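You operate a simulated robot arm through the tools that you are given. There is no shell and no other tool.

The job below is to be done with a simulated robot arm. You get a single attempt, and the scene is never put back.

Task
Set the four engine hatch adjusters so each play reads 3 mm.
Fine: each adjuster ends on a click.
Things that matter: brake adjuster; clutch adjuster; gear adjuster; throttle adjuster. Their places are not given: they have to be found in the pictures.

It is judged by the outcome, as a careful person would: the job done as asked, and still so three seconds after it is handed in. It fails if anything else is knocked over, pushed out of place, dropped, spilled or broken.

Robot
A 7-joint arm with a two-finger parallel gripper, fixed in place. Base frame: the origin is on the floor under the middle of its stand, x ahead of it, y to its left, z up. Readings come in cm, degrees, newtons and seconds.
It reaches about 124.7 cm from its shoulder. Its first joint turns from -132.0 to 132.0 degrees. Payload 3.91 kg.
The TCP is the grasp point between the finger pads, 3 cm short of the fingertips. In the tool frame z runs along the fingers and y along their closing line. The gripper opens to 11 cm. The fingers are 2 cm wide and 1 cm thick; the gripper's body (4.8 by 11.2 cm) begins 5.5 cm behind the TCP.
Orientation is told as [roll, pitch, yaw] about the base's x, y, z axes, in that order, counted from this pose: with the fingers straight down and closing along the base's y, the tool's x points along the base's -x, its y along +y and its z along -z.

Tools
- The arm moves only by the tool jog_arm. Its argument "steps" is text: rows parted by semicolons, each of 7 numbers parted by spaces: the shift along the tool's x, y, z in cm, then the turn, a rotation vector about the tool's x, y, z in degrees, then the finger opening in cm, from 0 to 11. In form: tx ty tz wx wy wz gripper; .... A call has 1 to 20 rows; each row shifts and turns the commanded pose from where the row before left it, along the tool's axes as they then stand. Each row takes 0.2 s and may step no farther than 5 cm and 8.6 degrees from the row before; otherwise, or with a gripper value out of range, the whole call is refused. A pose out of reach is approached as far as the arm can. The call stops where the force on the tool passes 40 N (or 10 N more than at its start, if that is more) or the arm is blocked; 0.2 s more then pass. The fingers move at their own pace (about 10.8 cm/s each) and stop on an object; they squeeze with about 30 N. The grip force told is the motor's: it shows also when the fingers shut on nothing. Time passes only in rows, and 0.2 s behind the last, so rows that do not move let the fingers close. The reply holds the time, the measured pose of the TCP, the force on the tool along the base axes, the opening and the grip force, in the units named above and with some noise, with the torque about the TCP (base axes, N m) and any sound that the robot's microphone picked up.
- Cameras (640 x 400 px; columns grow to the right, rows downward): "scene" is fixed at [5.26, 65.1, 116.71]; the picture's right is [-0.53, -0.85, 0.00], its down [-0.44, 0.27, -0.85] and it looks along [0.73, -0.45, -0.52] (base axes); focal length 329 px, centre (320, 200). "wrist" rides on the gripper at [7.2, 1.7, -10.3] in the tool frame; the picture's right is [-0.23, 0.97, 0.00], its down [-0.76, -0.18, -0.62] and it looks along [-0.61, -0.14, 0.78] (tool axes); focal length 222 px, centre (320, 200).
- snapshot(camera): a new picture of that camera. It takes no simulated time.
- point_at(camera, pixels): for up to 12 pixels [column, row] of the newest picture of that camera ("zoom" is the newest enlarged one), the place [x, y, z] in the base frame of the surface seen there, good to about 0.2 cm. It takes no simulated time.
- enlarge(camera, box): a new picture of the part [left, top, right, bottom] of that camera's present view, enlarged. It takes no simulated time.
- close_job(): hands the job in; it is judged then, once.

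Open the gripper and draw the arm clear of the work before you hand the job in, unless the task says otherwise.

The tools are called after ">>>" as a command line: name --argument value ..., lists and objects as JSON in quotes. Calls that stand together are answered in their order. jog_arm: Moves the arm, as the interface text tells. Its arguments: {"type":"object","properties":{"steps":{"type":"string"}},"required":["steps"]} The other tools are called the same way: snapshot (camera) takes a picture; point_at (camera, pixels) gives the place of the surface under pixels of a picture; enlarge (camera, box) takes an enlarged picture of a part of a camera's view; close_job () hands the job in.

At the start:

```text
t: 0.0
tool_pos: [68.37, -12.32, 71.11]
tool_rot: [0.0, 0.0, 0.0]
wrist_force: [0.5, 0.4, 0.6]
moment: [0.01, 0.01, 0.01]
grip_width: 11.0
grip_force: 0.1
```

scene: 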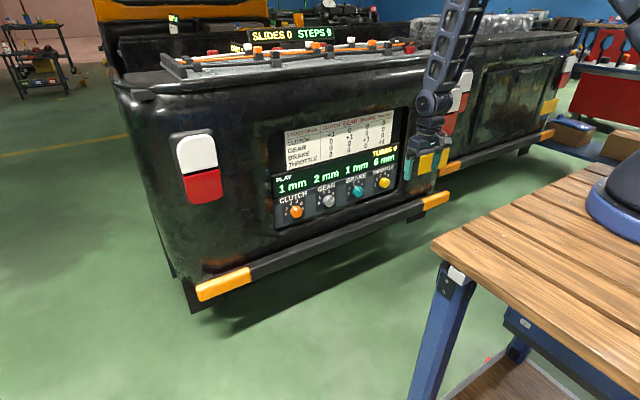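
wrist: 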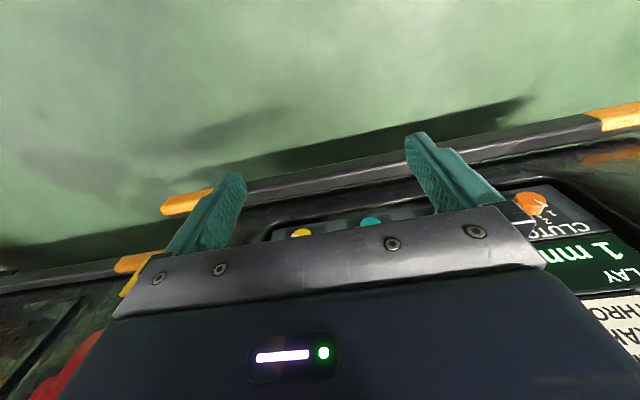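

The scene picture shows a panel with a transmission table, play readings (1, 2, 1, 6 mm), and four knobs near (297,212), (330,200), (358,190), (384,183). I enlarge the panel to read it.

>>> enlarge --camera "scene" --box '[260, 100, 420, 230]'

>>> enlarge --camera "scene" --box '[160, 10, 420, 90]'

```text
3.08 times, centred on (340, 165) of scene
```

zoom: 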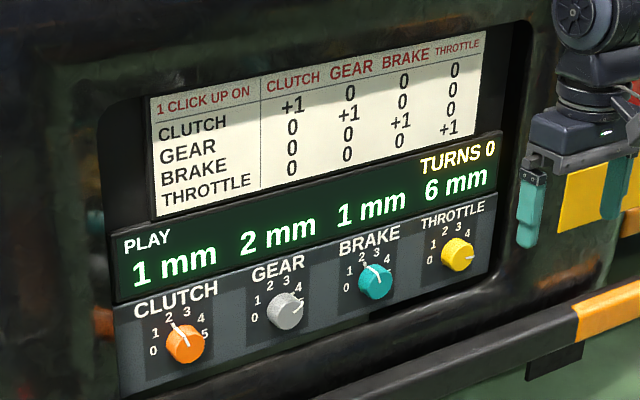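

```text
2.46 times, centred on (290, 50) of scene
```

zoom: 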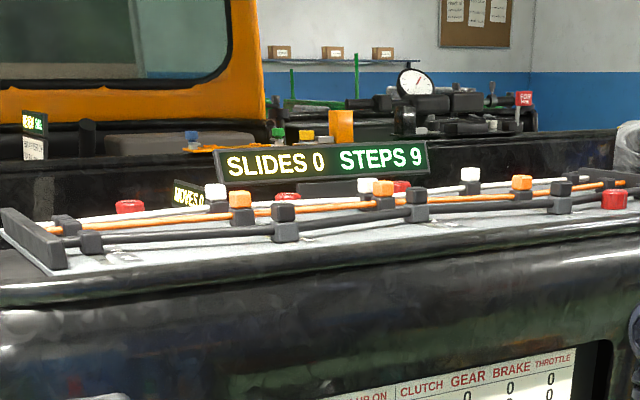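

The table looks like one click up = +1 on its own play only. I zoom further to verify the table and the pointer positions, and get 3D positions of the knobs.

>>> enlarge --camera "scene" --box '[280, 108, 400, 170]'

>>> point_at --camera "zoom" --pixels '[[30, 130], [600, 30], [30, 300], [600, 200]]'

>>> enlarge --camera "scene" --box '[270, 160, 350, 230]'

>>> enlarge --camera "scene" --box '[330, 150, 410, 220]'

```text
5.33 times, centred on (340, 139) of scene
```

zoom: 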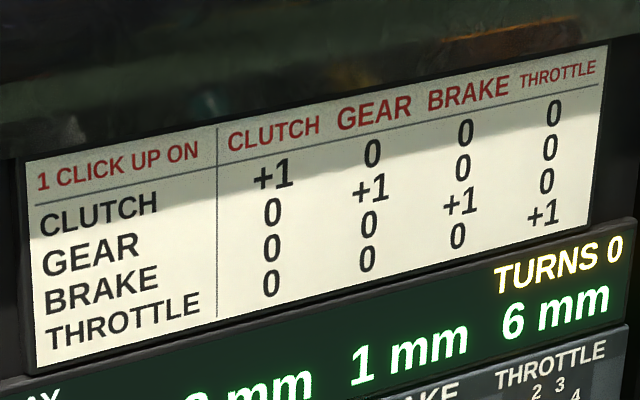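

```text
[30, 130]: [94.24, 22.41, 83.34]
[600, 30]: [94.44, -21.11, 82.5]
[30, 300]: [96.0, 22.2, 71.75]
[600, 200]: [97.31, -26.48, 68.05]
```

```text
5.71 times, centred on (310, 195) of scene
```

zoom: 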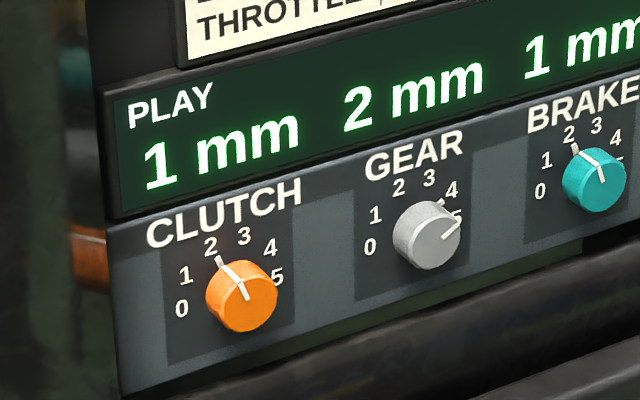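

```text
5.71 times, centred on (370, 185) of scene
```

zoom: 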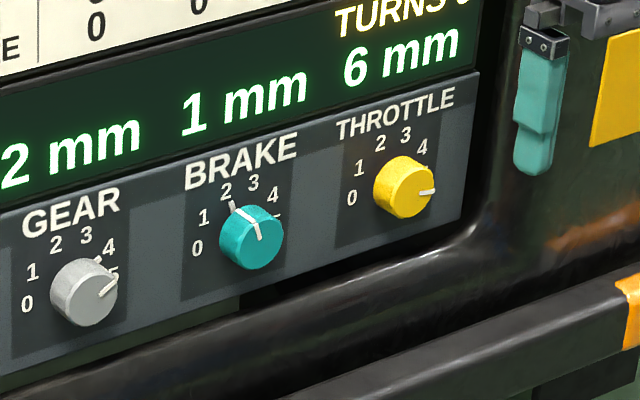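

The table is the identity: each click up adds 1 mm to its own play. Pointers: clutch 2, gear about 4, brake 2, throttle 5. I now locate the knobs and panel in 3D using the newest zoom (330..410 columns) and the scene.

>>> point_at --camera "zoom" --pixels '[[87, 293], [252, 242], [404, 190], [30, 240], [160, 250], [320, 200], [440, 160], [150, 300], [310, 250], [455, 210], [90, 262], [400, 165]]'

>>> snapshot --camera "scene"

>>> point_at --camera "scene" --pixels '[[297, 212], [330, 201], [359, 191], [385, 183], [285, 207], [312, 213], [282, 220], [315, 205], [344, 195], [371, 185], [395, 180], [290, 222]]'

```text
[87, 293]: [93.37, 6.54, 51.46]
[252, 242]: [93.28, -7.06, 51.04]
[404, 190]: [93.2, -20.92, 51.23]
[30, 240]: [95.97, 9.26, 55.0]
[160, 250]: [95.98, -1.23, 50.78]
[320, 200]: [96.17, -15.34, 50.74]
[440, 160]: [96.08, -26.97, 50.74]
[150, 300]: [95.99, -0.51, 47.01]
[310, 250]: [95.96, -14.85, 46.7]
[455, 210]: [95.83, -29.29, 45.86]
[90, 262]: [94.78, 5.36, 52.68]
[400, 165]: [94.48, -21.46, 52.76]
```

```text
taken
```

scene: 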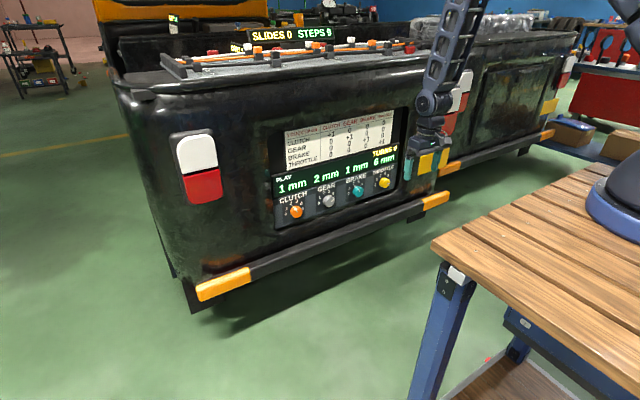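

```text
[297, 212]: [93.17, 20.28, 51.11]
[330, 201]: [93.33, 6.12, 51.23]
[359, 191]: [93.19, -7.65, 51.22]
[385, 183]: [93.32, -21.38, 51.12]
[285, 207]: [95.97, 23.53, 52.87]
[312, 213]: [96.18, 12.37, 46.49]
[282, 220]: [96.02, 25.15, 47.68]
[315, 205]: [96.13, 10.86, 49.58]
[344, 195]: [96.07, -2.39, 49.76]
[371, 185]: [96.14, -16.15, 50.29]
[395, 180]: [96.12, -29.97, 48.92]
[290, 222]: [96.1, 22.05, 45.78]
```

Knobs stand out from a vertical panel at x≈96.05, front faces at x≈93.3, at y≈20.5, 6.5, -7.2, -21, z≈51. I zoom on each pair for finer geometry (edges and label angles) and look for what protrudes nearby (bumper).

>>> enlarge --camera "scene" --box '[277, 187, 317, 227]'

>>> point_at --camera "scene" --pixels '[[300, 240], [320, 240], [340, 232], [380, 215], [320, 256], [380, 228], [437, 200], [225, 285], [340, 222], [380, 205], [300, 100], [400, 75]]'

```text
10.00 times, centred on (297, 207) of scene
```

zoom: 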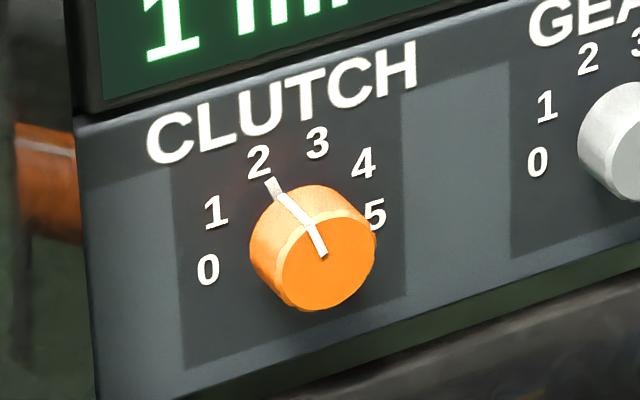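

```text
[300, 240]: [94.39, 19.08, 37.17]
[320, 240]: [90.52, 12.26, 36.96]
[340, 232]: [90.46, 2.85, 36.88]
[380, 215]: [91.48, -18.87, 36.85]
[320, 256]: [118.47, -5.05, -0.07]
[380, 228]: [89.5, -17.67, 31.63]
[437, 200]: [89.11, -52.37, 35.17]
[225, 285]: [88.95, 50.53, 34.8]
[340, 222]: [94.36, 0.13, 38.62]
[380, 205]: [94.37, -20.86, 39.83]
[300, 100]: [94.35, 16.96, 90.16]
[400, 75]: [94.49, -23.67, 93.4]
```

The clutch pointer clearly points at 2 at (272,182). I measure label positions and knob outline in this zoom.

>>> point_at --camera "zoom" --pixels '[[207, 269], [215, 212], [259, 162], [317, 142], [363, 163], [375, 214], [268, 180], [286, 280], [330, 262], [372, 250], [330, 215], [320, 308]]'

>>> enlarge --camera "scene" --box '[302, 180, 342, 205]'

```text
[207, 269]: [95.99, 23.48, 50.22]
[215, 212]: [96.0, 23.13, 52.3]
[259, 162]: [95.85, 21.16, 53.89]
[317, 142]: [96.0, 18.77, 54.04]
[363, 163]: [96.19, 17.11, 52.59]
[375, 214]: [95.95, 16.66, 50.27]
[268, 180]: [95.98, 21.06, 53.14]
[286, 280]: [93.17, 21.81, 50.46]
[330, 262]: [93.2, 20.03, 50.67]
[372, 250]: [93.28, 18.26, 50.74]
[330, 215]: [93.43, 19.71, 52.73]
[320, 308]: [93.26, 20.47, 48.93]
```

```text
16.00 times, centred on (322, 192) of scene
```

zoom: 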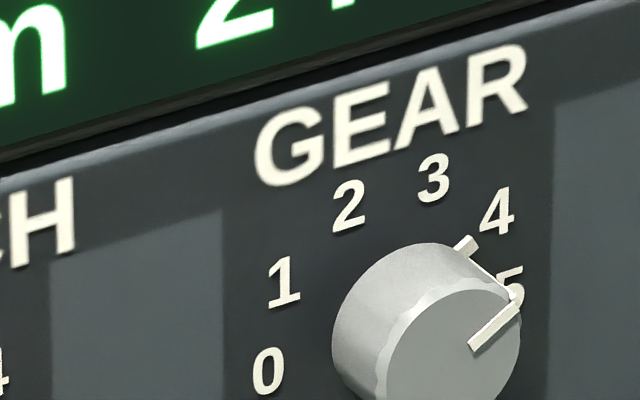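

Label circle gives clutch centre y≈20.05, z≈50.7, and 40° per click (labels at ±20, ±60, ±100°). I check gear/brake/throttle label positions and the bench location for clearance.

>>> point_at --camera "zoom" --pixels '[[268, 370], [283, 283], [348, 206], [433, 178], [497, 212], [465, 243], [400, 360], [480, 325]]'

>>> enlarge --camera "scene" --box '[334, 172, 398, 212]'

>>> point_at --camera "scene" --pixels '[[438, 242], [480, 200], [540, 160], [600, 220], [620, 180], [530, 240], [600, 360], [415, 160], [432, 100], [450, 270]]'

```text
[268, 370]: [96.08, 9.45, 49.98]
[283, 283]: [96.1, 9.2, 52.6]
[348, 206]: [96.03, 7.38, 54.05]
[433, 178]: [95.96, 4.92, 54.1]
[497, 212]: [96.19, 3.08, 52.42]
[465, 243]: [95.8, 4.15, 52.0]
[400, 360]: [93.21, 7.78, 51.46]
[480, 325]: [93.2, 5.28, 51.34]
```

```text
10.00 times, centred on (366, 192) of scene
```

zoom: 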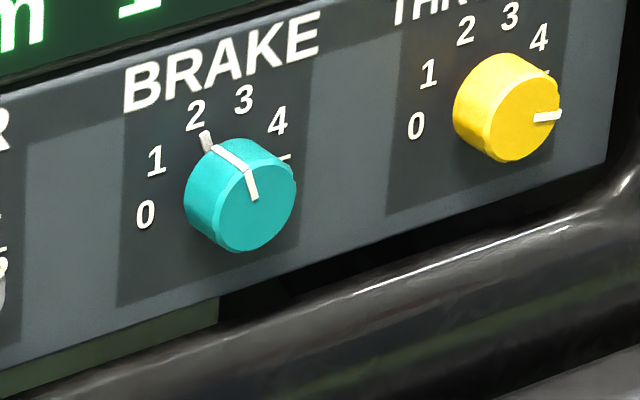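

```text
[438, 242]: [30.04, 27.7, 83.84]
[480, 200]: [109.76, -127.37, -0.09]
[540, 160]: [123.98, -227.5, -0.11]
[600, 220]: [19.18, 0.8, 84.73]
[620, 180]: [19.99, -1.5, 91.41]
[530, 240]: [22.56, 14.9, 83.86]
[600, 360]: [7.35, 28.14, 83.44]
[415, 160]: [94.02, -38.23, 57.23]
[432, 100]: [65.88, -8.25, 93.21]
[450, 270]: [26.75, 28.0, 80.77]
```

The bench top is at z≈84 with its edge at x≈30, well behind the work. I measure brake and throttle labels in this zoom.

>>> point_at --camera "zoom" --pixels '[[145, 214], [156, 162], [196, 115], [244, 99], [278, 122], [415, 125], [428, 73], [466, 31], [511, 16], [540, 38], [222, 205], [488, 120]]'

```text
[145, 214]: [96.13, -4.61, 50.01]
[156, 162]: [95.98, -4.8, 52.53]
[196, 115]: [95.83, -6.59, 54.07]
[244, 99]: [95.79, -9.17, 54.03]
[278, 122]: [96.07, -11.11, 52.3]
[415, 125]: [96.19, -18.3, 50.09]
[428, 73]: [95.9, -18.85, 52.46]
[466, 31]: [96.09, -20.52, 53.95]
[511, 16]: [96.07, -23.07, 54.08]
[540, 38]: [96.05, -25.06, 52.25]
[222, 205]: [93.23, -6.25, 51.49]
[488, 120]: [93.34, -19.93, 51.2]
```

Knob centres: clutch y≈20.05, gear y≈6.1, brake y≈-7.9, throttle y≈-21.9, all z≈50.65, front x≈93.3. Now I turn the tool to point along +x (−90° about tool y) while staying in free space.

>>> jog_arm --steps "0 0 0 0 -8.18 0 7; 0 0 0 0 -8.18 0 7; 0 0 0 0 -8.18 0 7; 0 0 0 0 -8.18 0 7; 0 0 0 0 -8.18 0 7; 0 0 0 0 -8.18 0 7; 0 0 0 0 -8.18 0 7; 0 0 0 0 -8.18 0 7; 0 0 0 0 -8.18 0 7; 0 0 0 0 -8.18 0 7; 0 0 0 0 -8.2 0 7; 0 0 0 0 0 0 7"

>>> snapshot --camera "scene"

>>> snapshot --camera "wrist"

```text
t: 2.6
tool_pos: [68.43, -12.22, 71.26]
tool_rot: [179.0, -90.0, -178.9]
wrist_force: [-0.1, -0.4, -0.3]
moment: [0.03, -0.01, 0.01]
grip_width: 7.01
grip_force: 0.1
```

```text
taken
```

scene: 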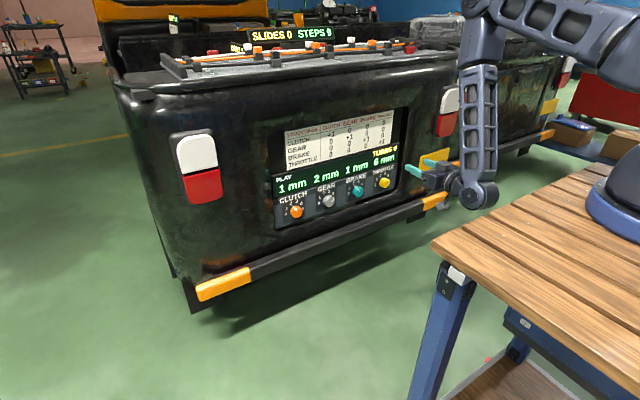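

```text
taken
```

wrist: 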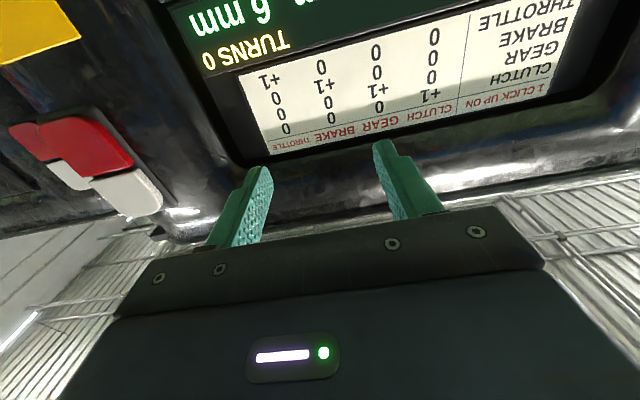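

The tool now points along +x. I move to a pre-grasp point in front of the brake knob at about (86, -7.9, 50.65).

>>> jog_arm --steps "3.43 0.72 2.9 0 0 0 7; 3.43 0.72 2.9 0 0 0 7; 3.43 0.72 2.9 0 0 0 7; 3.43 0.72 2.9 0 0 0 7; 3.43 0.72 2.9 0 0 0 7; 3.43 0.72 2.9 0 0 0 7; 0 0 0 0 0 0 7; 0 0 0 0 0 0 7"

>>> snapshot --camera "scene"

>>> snapshot --camera "wrist"

```text
t: 4.4
tool_pos: [85.59, -7.9, 50.66]
tool_rot: [21.3, -90.0, -21.3]
wrist_force: [-0.5, -0.2, -0.7]
moment: [0.02, -0.03, 0.03]
grip_width: 7.0
grip_force: 0.0
```

```text
taken
```

scene: 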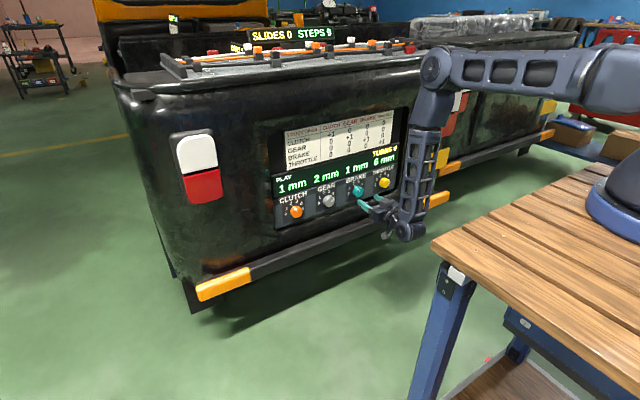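

```text
taken
```

wrist: 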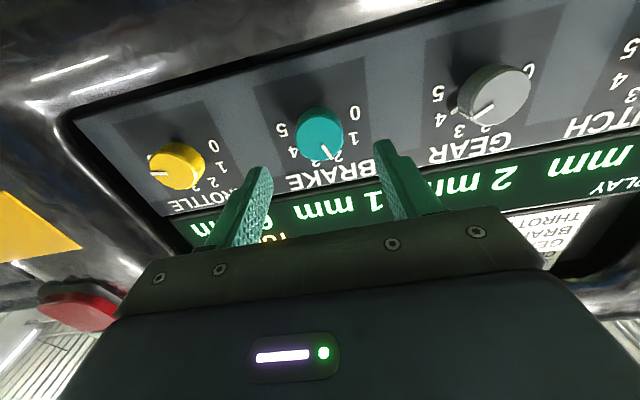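

I'm in front of the brake knob. I cross-check knob positions via the wrist camera: brake at (320,133), throttle (178,165), gear (493,90).

>>> point_at --camera "wrist" --pixels '[[320, 140], [298, 140], [342, 140], [318, 158], [180, 172], [495, 98], [353, 112], [283, 130], [440, 92]]'

>>> enlarge --camera "wrist" --box '[240, 80, 400, 180]'

```text
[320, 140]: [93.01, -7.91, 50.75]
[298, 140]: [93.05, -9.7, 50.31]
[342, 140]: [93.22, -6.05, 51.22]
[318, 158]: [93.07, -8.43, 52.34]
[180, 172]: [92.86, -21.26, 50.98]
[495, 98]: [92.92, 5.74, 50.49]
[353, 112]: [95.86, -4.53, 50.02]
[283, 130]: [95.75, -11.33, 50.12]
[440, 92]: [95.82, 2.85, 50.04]
```

```text
4.00 times, centred on (320, 130) of wrist
```

zoom: 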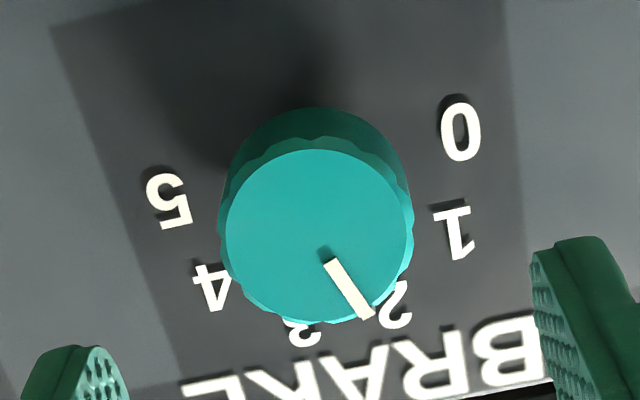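

The wrist view confirms brake centre (y≈-7.9, z≈50.7) with pointer at 2. I pre-rotate the gripper −40° about the tool axis, before advancing.

>>> jog_arm --steps "0 0 0 0 0 -8 7; 0 0 0 0 0 -8 7; 0 0 0 0 0 -8 7; 0 0 0 0 0 -8 7; 0 0 0 0 0 -8 7; 0 0 0 0 0 0 7; 0 0 0 0 0 0 7"

>>> snapshot --camera "wrist"

```text
t: 6.0
tool_pos: [85.68, -8.0, 50.6]
tool_rot: [-89.9, -50.0, 90.0]
wrist_force: [0.1, -0.3, 0.3]
moment: [-0.01, 0.01, 0.0]
grip_width: 6.99
grip_force: 0.1
```

```text
taken
```

wrist: 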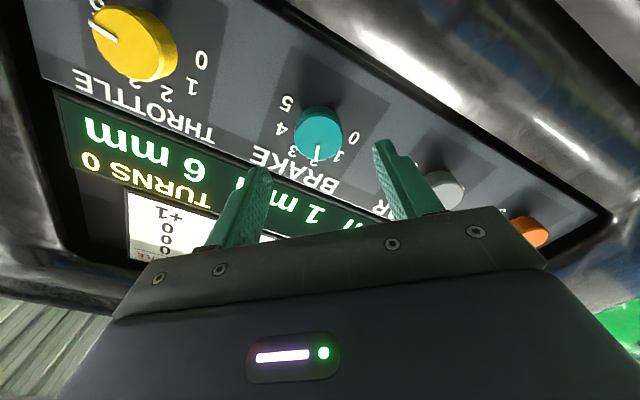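

Rotated cleanly to −40°. I advance 6.7 cm so the fingertips straddle the brake knob (tips at x≈95.3), watching the force.

>>> jog_arm --steps "0 0 2 0 0 0 7; 0 0 2 0 0 0 7; 0 0 1.5 0 0 0 7; 0 0 1.2 0 0 0 7; 0 0 0 0 0 0 7; 0 0 0 0 0 0 7"

>>> snapshot --camera "wrist"

>>> snapshot --camera "scene"

```text
t: 7.4
tool_pos: [92.56, -7.93, 50.71]
tool_rot: [-90.0, -50.1, 90.1]
wrist_force: [-0.3, -0.8, -0.1]
moment: [-0.03, 0.01, 0.03]
grip_width: 7.0
grip_force: 0.1
```

```text
taken
```

wrist: 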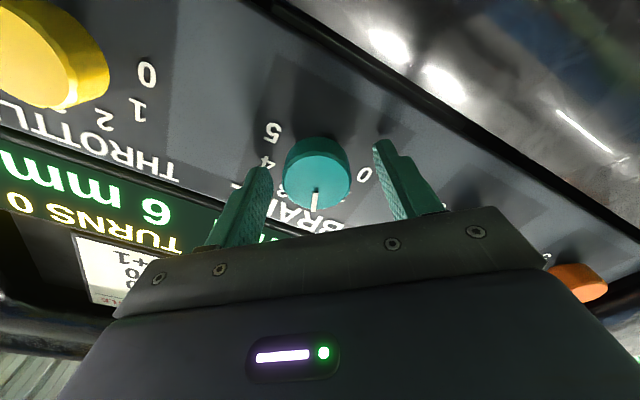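

```text
taken
```

scene: 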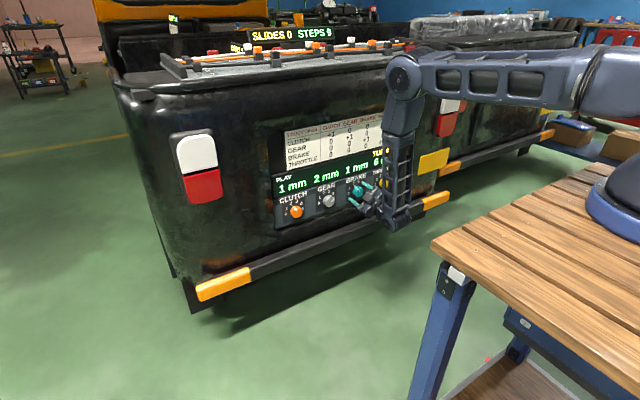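

The knob sits between the fingers (centre ~(317,170) in the wrist view). I close the fingers on it.

>>> jog_arm --steps "0 0 0 0 0 0 5; 0 0 0 0 0 0 4; 0 0 0 0 0 0 3; 0 0 0 0 0 0 2.5; 0 0 0 0 0 0 2.5"

>>> enlarge --camera "wrist" --box '[220, 100, 420, 225]'

```text
t: 8.6
tool_pos: [92.5, -7.98, 50.75]
tool_rot: [-90.3, -50.0, 90.0]
wrist_force: [-13.5, -22.6, 23.0]
moment: [-0.01, -0.48, 0.03]
grip_width: 4.14
grip_force: 44.8
```

```text
3.20 times, centred on (320, 162) of wrist
```

zoom: 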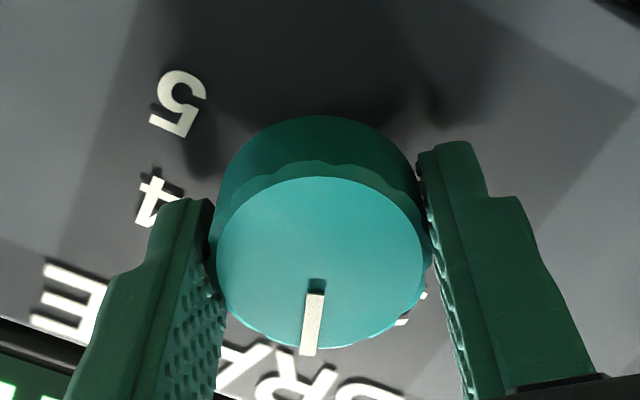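

Closing shows a lateral force of about −32 N along the tool's y, so only the left (−y) finger presses: the tool is ~2 mm off. I shift the tool −0.2 cm in its y while holding the close command.

>>> jog_arm --steps "0 -0.1 0 0 0 0 2.5; 0 0 0 0 0 0 2.5"

```text
t: 9.2
tool_pos: [92.57, -8.01, 50.88]
tool_rot: [-90.2, -50.0, 89.9]
wrist_force: [-9.4, -20.8, 18.5]
moment: [0.01, -0.25, -0.35]
grip_width: 4.18
grip_force: 45.6
```

The force fell only slightly and the width didn't change. I look closely at the finger contacts before moving more.

>>> enlarge --camera "wrist" --box '[260, 120, 380, 195]'

>>> point_at --camera "wrist" --pixels '[[317, 170], [292, 178], [345, 175]]'

>>> enlarge --camera "scene" --box '[334, 165, 398, 205]'

```text
5.33 times, centred on (320, 158) of wrist
```

zoom: 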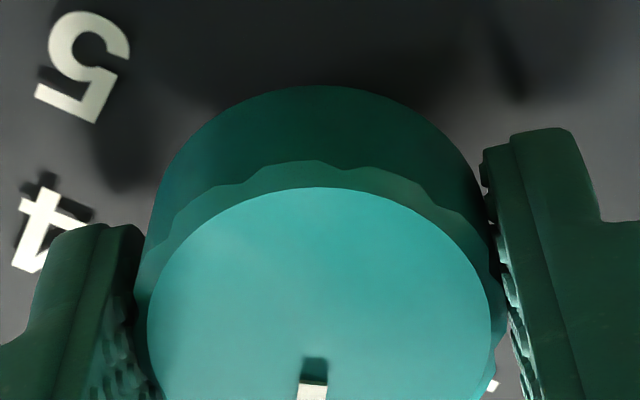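

```text
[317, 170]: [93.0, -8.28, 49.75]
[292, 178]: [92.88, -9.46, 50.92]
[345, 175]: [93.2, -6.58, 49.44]
```

```text
10.00 times, centred on (366, 185) of scene
```

zoom: 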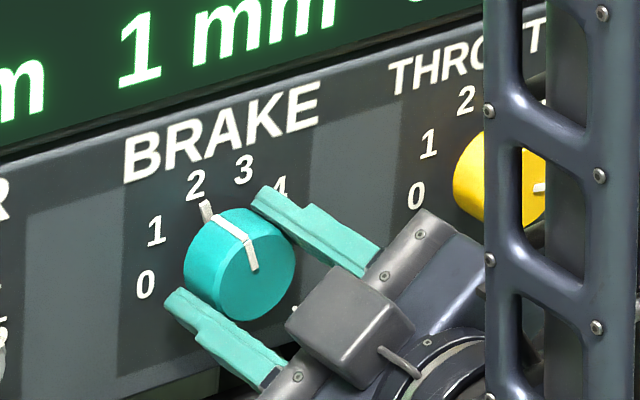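

I hold still for a moment to see whether the force settles.

>>> jog_arm --steps "0 0 0 0 0 0 2.5; 0 0 0 0 0 0 2.5; 0 0 0 0 0 0 2.5"

```text
t: 10.0
tool_pos: [92.55, -7.94, 50.78]
tool_rot: [-90.1, -50.1, 89.9]
wrist_force: [-7.6, -20.1, 17.3]
moment: [0.0, -0.06, -0.23]
grip_width: 4.18
grip_force: 45.0
```

Still about −27 N along tool y. I shift another −0.1 cm and read again.

>>> jog_arm --steps "0 -0.1 0 0 0 0 2.5; 0 0 0 0 0 0 2.5; 0 0 0 0 0 0 2.5"

```text
t: 10.8
tool_pos: [92.49, -8.08, 50.73]
tool_rot: [-90.1, -50.0, 90.0]
wrist_force: [5.4, -9.4, 6.0]
moment: [-0.03, -0.05, -0.56]
grip_width: 4.15
grip_force: 44.9
```

Force dropped to about −11 N; both fingers now press (width 4.15 = knob diameter). One more small shift of −0.06.

>>> jog_arm --steps "0 -0.06 0 0 0 0 2.5; 0 0 0 0 0 0 2.5; 0 0 0 0 0 0 2.5"

```text
t: 11.6
tool_pos: [92.57, -8.0, 50.84]
tool_rot: [-90.0, -50.1, 90.0]
wrist_force: [7.6, 0.1, -0.7]
moment: [0.01, -0.3, 0.18]
grip_width: 4.13
grip_force: 45.5
```

Balanced now. I turn +40° (one click) about the tool axis and listen for the click.

>>> jog_arm --steps "0 0 0 0 0 8 2.5; 0 0 0 0 0 8 2.5; 0 0 0 0 0 8 2.5; 0 0 0 0 0 8 2.5; 0 0 0 0 0 8 2.5; 0 0 0 0 0 0 2.5"

>>> enlarge --camera "wrist" --box '[220, 100, 420, 225]'

>>> enlarge --camera "scene" --box '[270, 140, 400, 220]'

```text
t: 13.0
tool_pos: [92.6, -7.98, 50.75]
tool_rot: [101.1, -89.9, -100.9]
wrist_force: [13.1, 19.0, 3.1]
moment: [-0.02, 0.32, 0.04]
grip_width: 4.16
grip_force: 45.4
```

```text
3.20 times, centred on (320, 162) of wrist
```

zoom: 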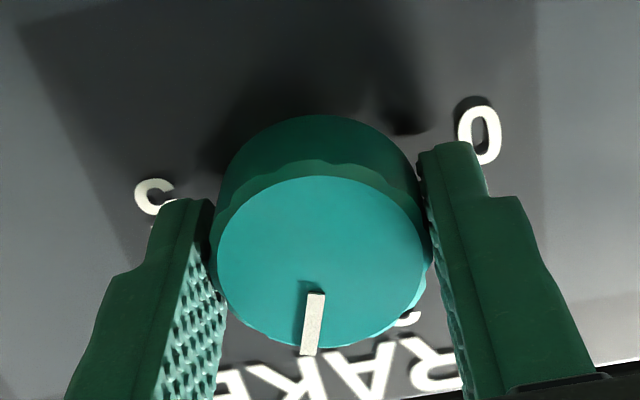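

```text
4.92 times, centred on (335, 180) of scene
```

zoom: 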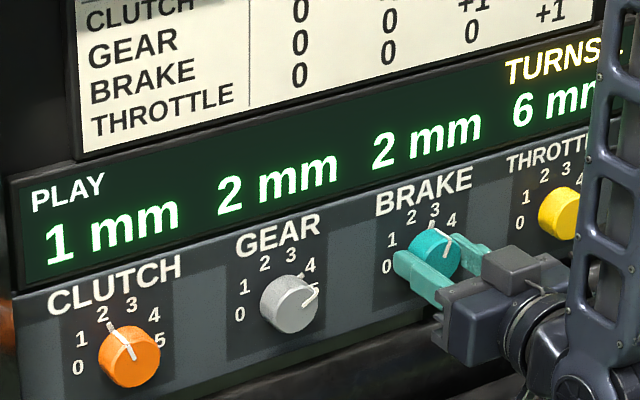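

Brake now reads 2 mm and only brake changed. Lateral force is +19 N in y, so I relieve it with +0.12 cm in tool y, then turn another +40°.

>>> jog_arm --steps "0 0.12 0 0 0 0 2.5; 0 0 0 0 0 0 2.5; 0 0 0 0 0 8 2.5; 0 0 0 0 0 8 2.5; 0 0 0 0 0 8 2.5; 0 0 0 0 0 8 2.5; 0 0 0 0 0 8 2.5; 0 0 0 0 0 0 2.5"

>>> enlarge --camera "wrist" --box '[220, 100, 420, 225]'

>>> enlarge --camera "scene" --box '[270, 140, 400, 220]'

```text
t: 14.8
tool_pos: [92.43, -8.09, 50.78]
tool_rot: [90.0, -49.9, -90.1]
wrist_force: [3.2, 3.5, 18.5]
moment: [0.0, 0.31, 0.23]
grip_width: 4.19
grip_force: 44.9
```

```text
3.20 times, centred on (320, 162) of wrist
```

zoom: 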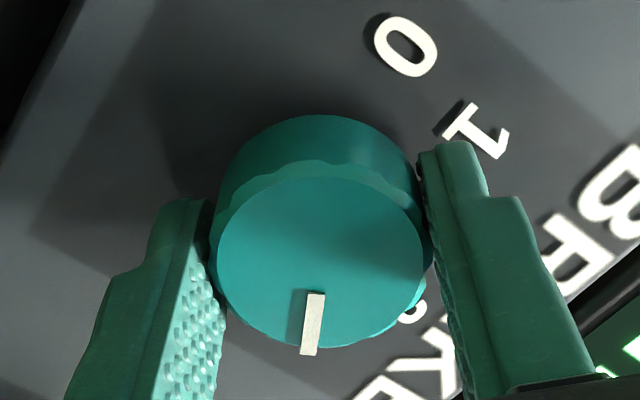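

```text
4.92 times, centred on (335, 180) of scene
```

zoom: 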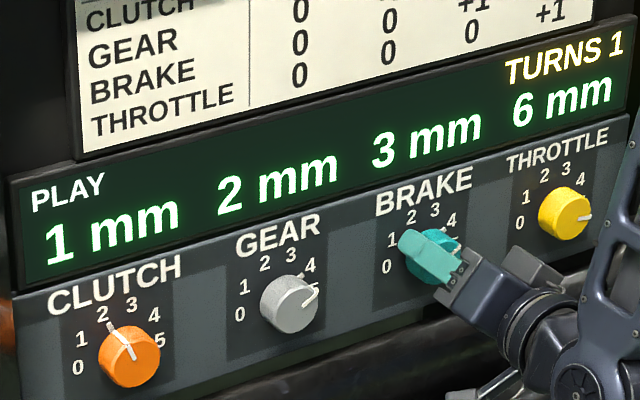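

Brake reads 3 mm with pointer aligned at 4. I open the fingers and back straight out 6.5 cm.

>>> jog_arm --steps "0 0.08 0 0 0 0 2.5; 0 0 0 0 0 0 5; 0 0 0 0 0 0 7; 0 0 0 0 0 0 7; 0 0 -1.5 0 0 0 7; 0 0 -2.5 0 0 0 7; 0 0 -2.5 0 0 0 7; 0 0 0 0 0 0 7"

>>> enlarge --camera "scene" --box '[270, 140, 400, 220]'

>>> snapshot --camera "wrist"

```text
t: 16.6
tool_pos: [86.04, -8.03, 50.77]
tool_rot: [90.0, -50.1, -90.0]
wrist_force: [0.4, -0.3, -0.1]
moment: [0.0, 0.01, 0.0]
grip_width: 7.03
grip_force: 0.0
```

```text
4.92 times, centred on (335, 180) of scene
```

zoom: 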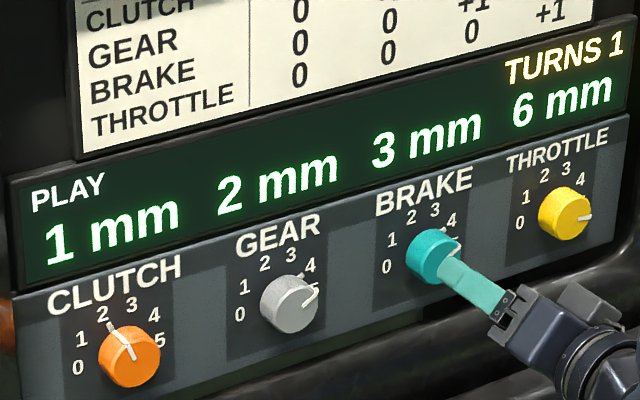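

```text
taken
```

wrist: 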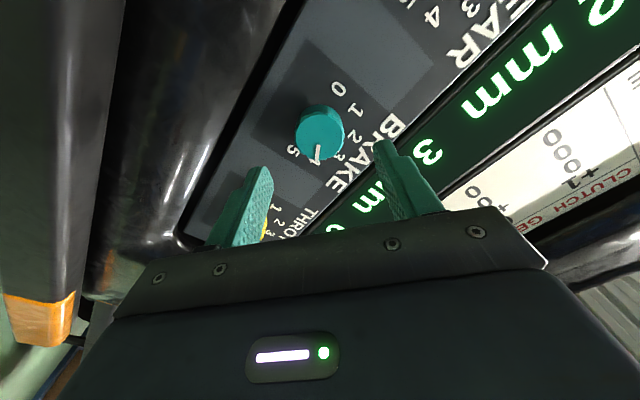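

Brake holds at 3 mm, pointer on 4. Next is throttle: I move −13.96 cm in y (at tool roll +40°) and pre-rotate to +60°, then view.

>>> jog_arm --steps "-2.99 -3.565 0 0 0 0 7; -2.99 -3.565 0 0 0 0 7; -2.99 -3.565 0 0 0 0 7; 0 0 0 0 0 8 7; 0 0 0 0 0 8 7; 0 0 0 0 0 4 7; 0 0 0 0 0 0 7; 0 0 0 0 0 0 7"

>>> snapshot --camera "wrist"

>>> snapshot --camera "scene"

```text
t: 18.4
tool_pos: [86.06, -22.01, 50.76]
tool_rot: [90.0, -30.0, -90.0]
wrist_force: [0.6, -0.4, -0.5]
moment: [-0.01, -0.02, 0.04]
grip_width: 7.02
grip_force: 0.0
```

```text
taken
```

wrist: 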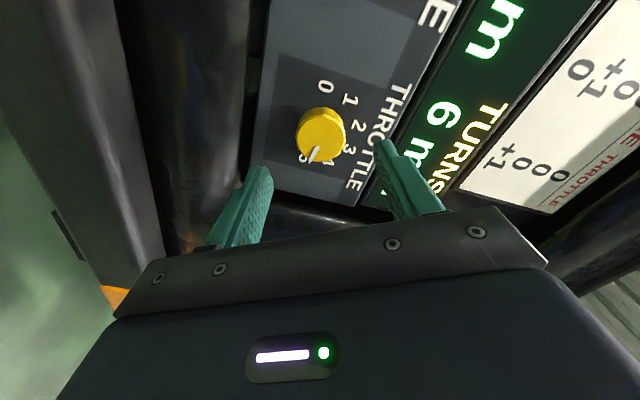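

```text
taken
```

scene: 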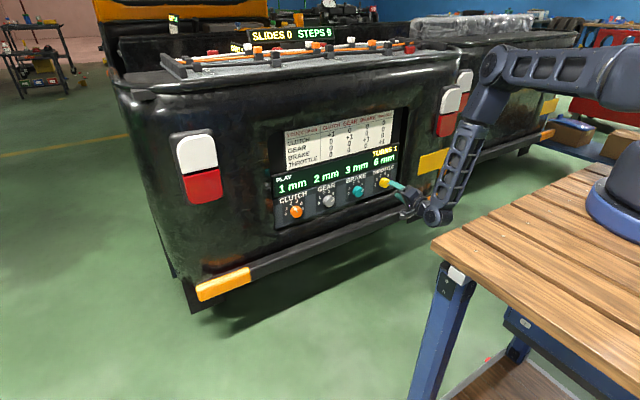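

The throttle knob is centred ahead, pointer at 5. I check the protrusion of surfaces near where the fingertips will go (display above, lip below).

>>> point_at --camera "wrist" --pixels '[[320, 135], [390, 100], [410, 110], [268, 100], [250, 130], [230, 150], [300, 185], [320, 200], [350, 190], [445, 110]]'

>>> enlarge --camera "wrist" --box '[220, 60, 420, 185]'

```text
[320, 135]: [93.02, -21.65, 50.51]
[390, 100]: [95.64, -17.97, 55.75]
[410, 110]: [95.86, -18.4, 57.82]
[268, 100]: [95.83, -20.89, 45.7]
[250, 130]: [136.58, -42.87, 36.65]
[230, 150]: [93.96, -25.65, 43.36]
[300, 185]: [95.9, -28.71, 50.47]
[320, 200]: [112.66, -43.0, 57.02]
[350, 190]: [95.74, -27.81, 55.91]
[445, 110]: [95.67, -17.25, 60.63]
```

```text
3.20 times, centred on (320, 122) of wrist
```

zoom: 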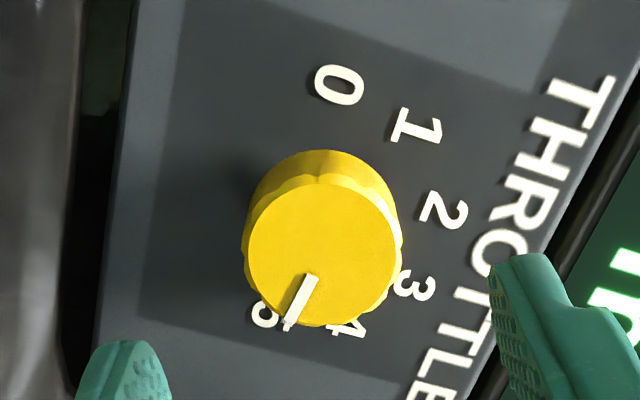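

The display is flush (x≈95.7) and the lip lies lower (z<44). I advance with a narrower 6 cm opening.

>>> jog_arm --steps "0 0 0 0 0 0 6; 0 0 2 0 0 0 6; 0 0 2 0 0 0 6; 0 0 1.5 0 0 0 6; 0 0 0.9 0 0 0 6; 0 0 0 0 0 0 6; 0 0 0 0 0 0 6"

>>> enlarge --camera "wrist" --box '[220, 100, 420, 225]'

```text
t: 20.0
tool_pos: [92.39, -21.88, 50.76]
tool_rot: [90.0, -30.0, -90.0]
wrist_force: [-0.1, 0.9, 0.3]
moment: [0.04, -0.02, -0.02]
grip_width: 6.0
grip_force: 0.1
```

```text
3.20 times, centred on (320, 162) of wrist
```

zoom: 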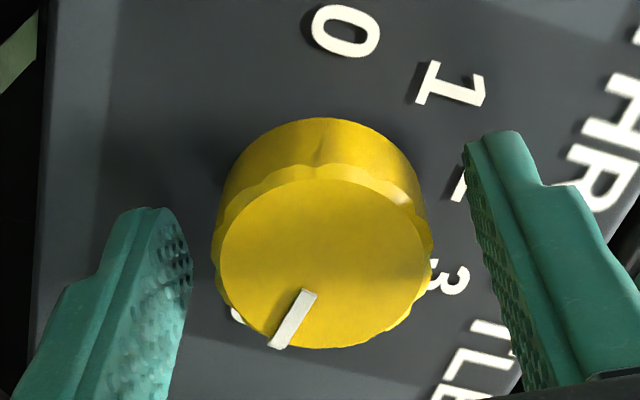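

The knob is centred between the fingers and the pointer is clear of the pads. I close on it.

>>> jog_arm --steps "0 0 0 0 0 0 5; 0 0 0 0 0 0 4.3; 0 0 0 0 0 0 3.5; 0 0 0 0 0 0 2.5; 0 0 0 0 0 0 2.5; 0 0 0 0 0 0 2.5"

```text
t: 21.4
tool_pos: [92.53, -22.0, 50.77]
tool_rot: [90.0, -30.1, -90.0]
wrist_force: [-1.9, 2.2, 2.6]
moment: [0.04, -0.07, 0.06]
grip_width: 4.17
grip_force: 45.0
```

Well centred (force ~3 N). I turn −40° (one click down) and check.

>>> jog_arm --steps "0 0 0 0 0 -8 2.5; 0 0 0 0 0 -8 2.5; 0 0 0 0 0 -8 2.5; 0 0 0 0 0 -8 2.5; 0 0 0 0 0 -8 2.5; 0 0 0 0 0 0 2.5"

>>> enlarge --camera "scene" --box '[270, 140, 400, 220]'

>>> enlarge --camera "wrist" --box '[220, 100, 420, 225]'

```text
t: 22.8
tool_pos: [92.4, -22.05, 50.71]
tool_rot: [90.0, -70.0, -90.0]
wrist_force: [21.8, -8.1, -18.6]
moment: [0.01, 0.78, 0.24]
grip_width: 4.14
grip_force: 44.9
```

```text
4.92 times, centred on (335, 180) of scene
```

zoom: 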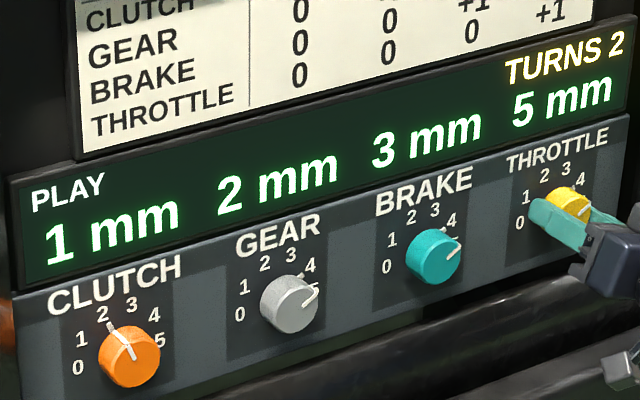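

```text
3.20 times, centred on (320, 162) of wrist
```

zoom: 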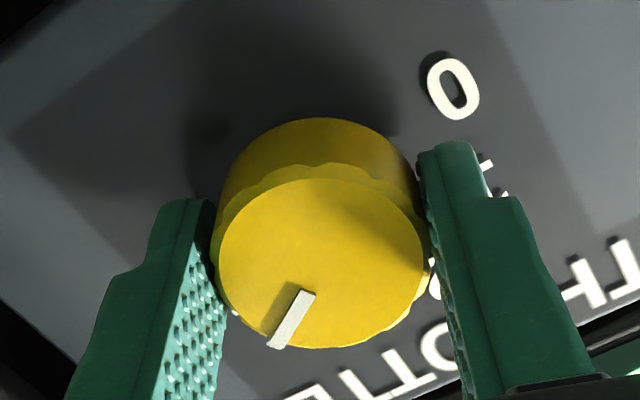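

Throttle reads 5 mm. The force grew to ~30 N, so I relieve it by shifting with it (+0.1 x, −0.1 y, +0.08 z in tool axes) before continuing.

>>> jog_arm --steps "0.08 -0.1 0.08 0 0 0 2.5; 0 0 0 0 0 0 2.5"

```text
t: 23.4
tool_pos: [92.4, -21.99, 50.76]
tool_rot: [90.2, -69.9, -90.2]
wrist_force: [-7.0, 0.4, 6.7]
moment: [0.0, -0.28, -0.01]
grip_width: 4.16
grip_force: 45.3
```

Force is now ~10 N. I turn −40° again.

>>> jog_arm --steps "0 0 0 0 0 -8 2.5; 0 0 0 0 0 -8 2.5; 0 0 0 0 0 -8 2.5; 0 0 0 0 0 -8 2.5; 0 0 0 0 0 -8 2.5; 0 0 0 0 0 0 2.5"

>>> enlarge --camera "scene" --box '[270, 140, 400, 220]'

>>> enlarge --camera "wrist" --box '[220, 100, 420, 225]'

```text
t: 24.8
tool_pos: [92.39, -22.0, 50.82]
tool_rot: [-89.9, -69.8, 89.9]
wrist_force: [-8.9, -8.0, 5.5]
moment: [0.0, 0.99, -0.3]
grip_width: 4.18
grip_force: 44.5
```

```text
4.92 times, centred on (335, 180) of scene
```

zoom: 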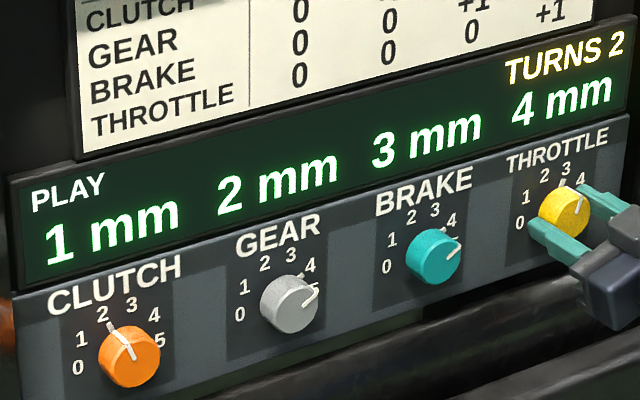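

```text
3.20 times, centred on (320, 162) of wrist
```

zoom: 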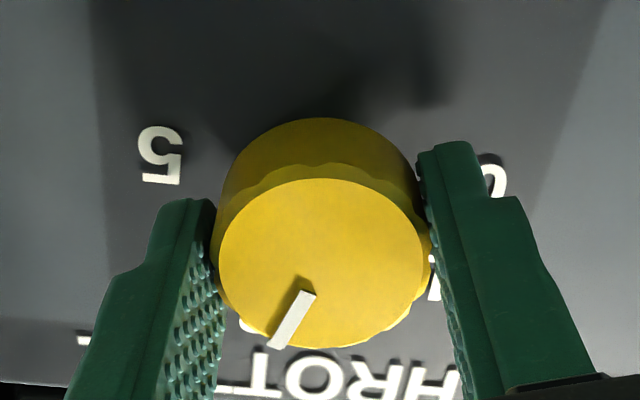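

Throttle reads 4 mm, force ~13 N. One more −40° turn brings it to 3 mm.

>>> jog_arm --steps "0 -0.05 0 0 0 0 2.5; 0 0 0 0 0 -8 2.5; 0 0 0 0 0 -8 2.5; 0 0 0 0 0 -8 2.5; 0 0 0 0 0 -8 2.5; 0 0 0 0 0 -8 2.5; 0 0 0 0 0 0 2.5"

>>> enlarge --camera "scene" --box '[270, 140, 400, 220]'

>>> enlarge --camera "wrist" --box '[220, 100, 420, 225]'

```text
t: 26.4
tool_pos: [92.43, -22.09, 50.66]
tool_rot: [-90.0, -29.9, 89.9]
wrist_force: [-5.5, -16.3, -2.1]
moment: [0.01, -0.01, -0.34]
grip_width: 4.15
grip_force: 45.1
```

```text
4.92 times, centred on (335, 180) of scene
```

zoom: 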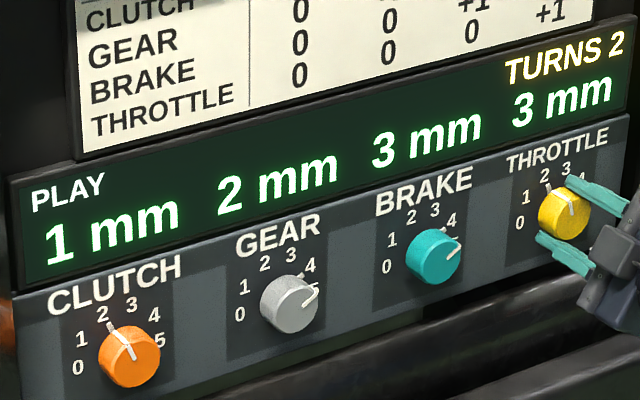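

```text
3.20 times, centred on (320, 162) of wrist
```

zoom: 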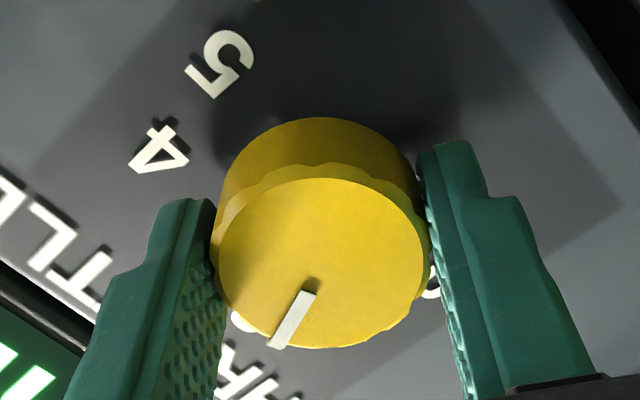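

Throttle reads 3 mm, pointer at 2. I open and back out.

>>> jog_arm --steps "0.05 0 0 0 0 0 2.5; 0 0 0 0 0 0 4.6; 0 0 0 0 0 0 6; 0 0 0 0 0 0 6; 0 0 -1.5 0 0 0 6; 0 0 -2.5 0 0 0 6; 0 0 -2.5 0 0 0 6; 0 0 0 0 0 0 6"

>>> enlarge --camera "scene" --box '[270, 140, 400, 220]'

>>> snapshot --camera "wrist"

```text
t: 28.2
tool_pos: [85.68, -21.95, 50.76]
tool_rot: [-90.1, -30.0, 90.0]
wrist_force: [0.1, -0.4, 0.2]
moment: [-0.02, 0.0, -0.03]
grip_width: 6.0
grip_force: 0.1
```

```text
4.92 times, centred on (335, 180) of scene
```

zoom: 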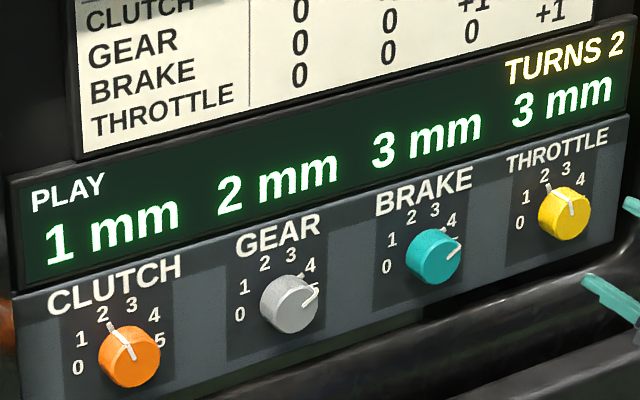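

```text
taken
```

wrist: 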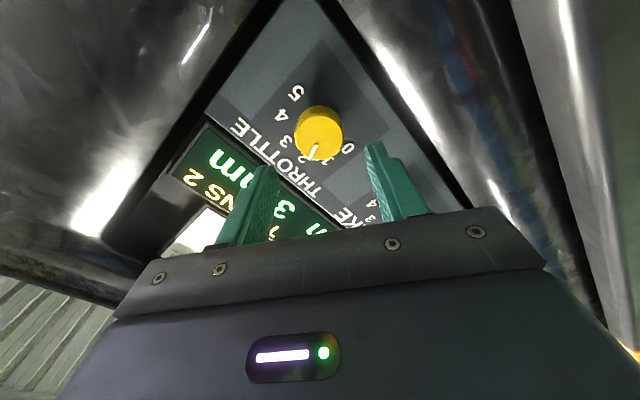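

Throttle holds at 3 mm. Next the gear knob (y≈6.05): I rotate back to level, move +28 cm in y, then pre-rotate to +20°.

>>> jog_arm --steps "0 0 0 0 0 8 6; 0 0 0 0 0 8 6; 0 0 0 0 0 8 6; 0 0 0 0 0 8 6; 0 0 0 0 0 8 6; 0 0 0 0 0 8 6; 0 0 0 0 0 8 6; 0 0 0 0 0 4 6; 0 4.667 0 0 0 0 6; 0 4.667 0 0 0 0 6; 0 4.667 0 0 0 0 6; 0 4.667 0 0 0 0 6; 0 4.667 0 0 0 0 6; 0 4.665 0 0 0 0 6; 0 0 0 0 0 8 6; 0 0 0 0 0 8 6; 0 0 0 0 0 4 6; 0 0 0 0 0 0 6; 0 0 0 0 0 0 6"

>>> snapshot --camera "wrist"

>>> snapshot --camera "scene"

```text
t: 32.2
tool_pos: [85.83, 5.87, 50.66]
tool_rot: [90.0, -70.0, -90.0]
wrist_force: [-0.1, -0.2, -0.2]
moment: [-0.01, -0.01, -0.04]
grip_width: 6.0
grip_force: 0.1
```

```text
taken
```

wrist: 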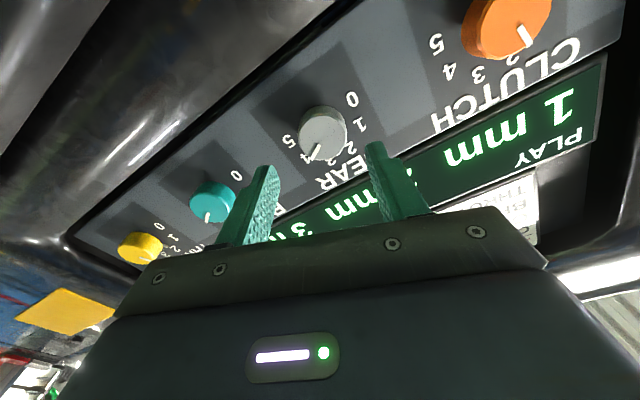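

```text
taken
```

scene: 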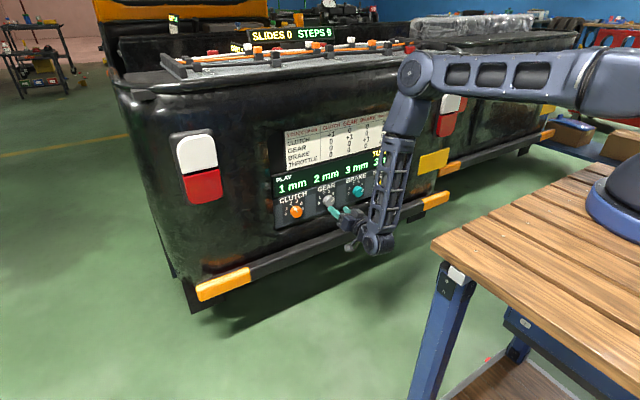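

The gear knob is ahead, pointer on 4. I take two idle readings to average out the pose noise.

>>> jog_arm --steps "0 0 0 0 0 0 6"

>>> jog_arm --steps "0 0 0 0 0 0 6"

>>> jog_arm --steps "0 0 0 0 0 0 6"

>>> point_at --camera "wrist" --pixels '[[351, 99], [288, 140], [322, 132], [436, 42]]'

```text
t: 32.6
tool_pos: [85.76, 5.88, 50.72]
tool_rot: [90.0, -69.9, -90.0]
wrist_force: [-0.7, -0.1, 0.1]
moment: [0.01, 0.02, 0.0]
grip_width: 6.03
grip_force: 0.0
```

```text
t: 33.0
tool_pos: [85.85, 5.91, 50.55]
tool_rot: [89.9, -69.9, -90.0]
wrist_force: [-0.2, 0.8, 0.6]
moment: [0.04, -0.03, -0.01]
grip_width: 6.02
grip_force: 0.0
```

```text
t: 33.4
tool_pos: [85.91, 5.81, 50.73]
tool_rot: [90.0, -70.0, -90.0]
wrist_force: [-0.2, -0.1, -0.7]
moment: [0.01, 0.02, 0.01]
grip_width: 5.98
grip_force: 0.1
```

```text
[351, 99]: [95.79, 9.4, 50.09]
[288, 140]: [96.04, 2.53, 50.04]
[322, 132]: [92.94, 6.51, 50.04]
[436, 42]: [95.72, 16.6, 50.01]
```

Average pose is (85.84, 5.87, 50.67); target is about (6.0, 50.76). I correct slightly and advance 6.6 cm around the gear knob.

>>> jog_arm --steps "-0.04 0.15 0 0 0 0 6; 0 0 2 0 0 0 6; 0 0 2 0 0 0 6; 0 0 1.5 0 0 0 6; 0 0 1.1 0 0 0 6; 0 0 0 0 0 0 6; 0 0 0 0 0 0 6"

>>> enlarge --camera "wrist" --box '[220, 100, 420, 225]'

```text
t: 35.0
tool_pos: [92.57, 6.08, 50.79]
tool_rot: [90.0, -70.0, -90.0]
wrist_force: [-0.2, -0.6, -0.2]
moment: [-0.01, -0.03, 0.0]
grip_width: 5.97
grip_force: 0.0
```

```text
3.20 times, centred on (320, 162) of wrist
```

zoom: 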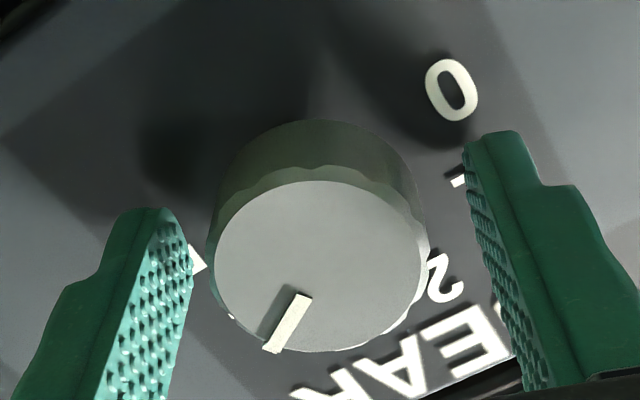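

The knob appears ~0.07 cm toward the left finger compared with the well-centred throttle case. I shift −0.07 in tool y and close.

>>> jog_arm --steps "0 -0.07 0 0 0 0 5; 0 0 0 0 0 0 4.3; 0 0 0 0 0 0 3.5; 0 0 0 0 0 0 2.5; 0 0 0 0 0 0 2.5; 0 0 0 0 0 0 2.5"

```text
t: 36.4
tool_pos: [92.63, 6.07, 50.8]
tool_rot: [90.1, -70.0, -90.0]
wrist_force: [0.0, 4.2, 0.6]
moment: [-0.02, 0.13, -0.33]
grip_width: 4.18
grip_force: 44.7
```

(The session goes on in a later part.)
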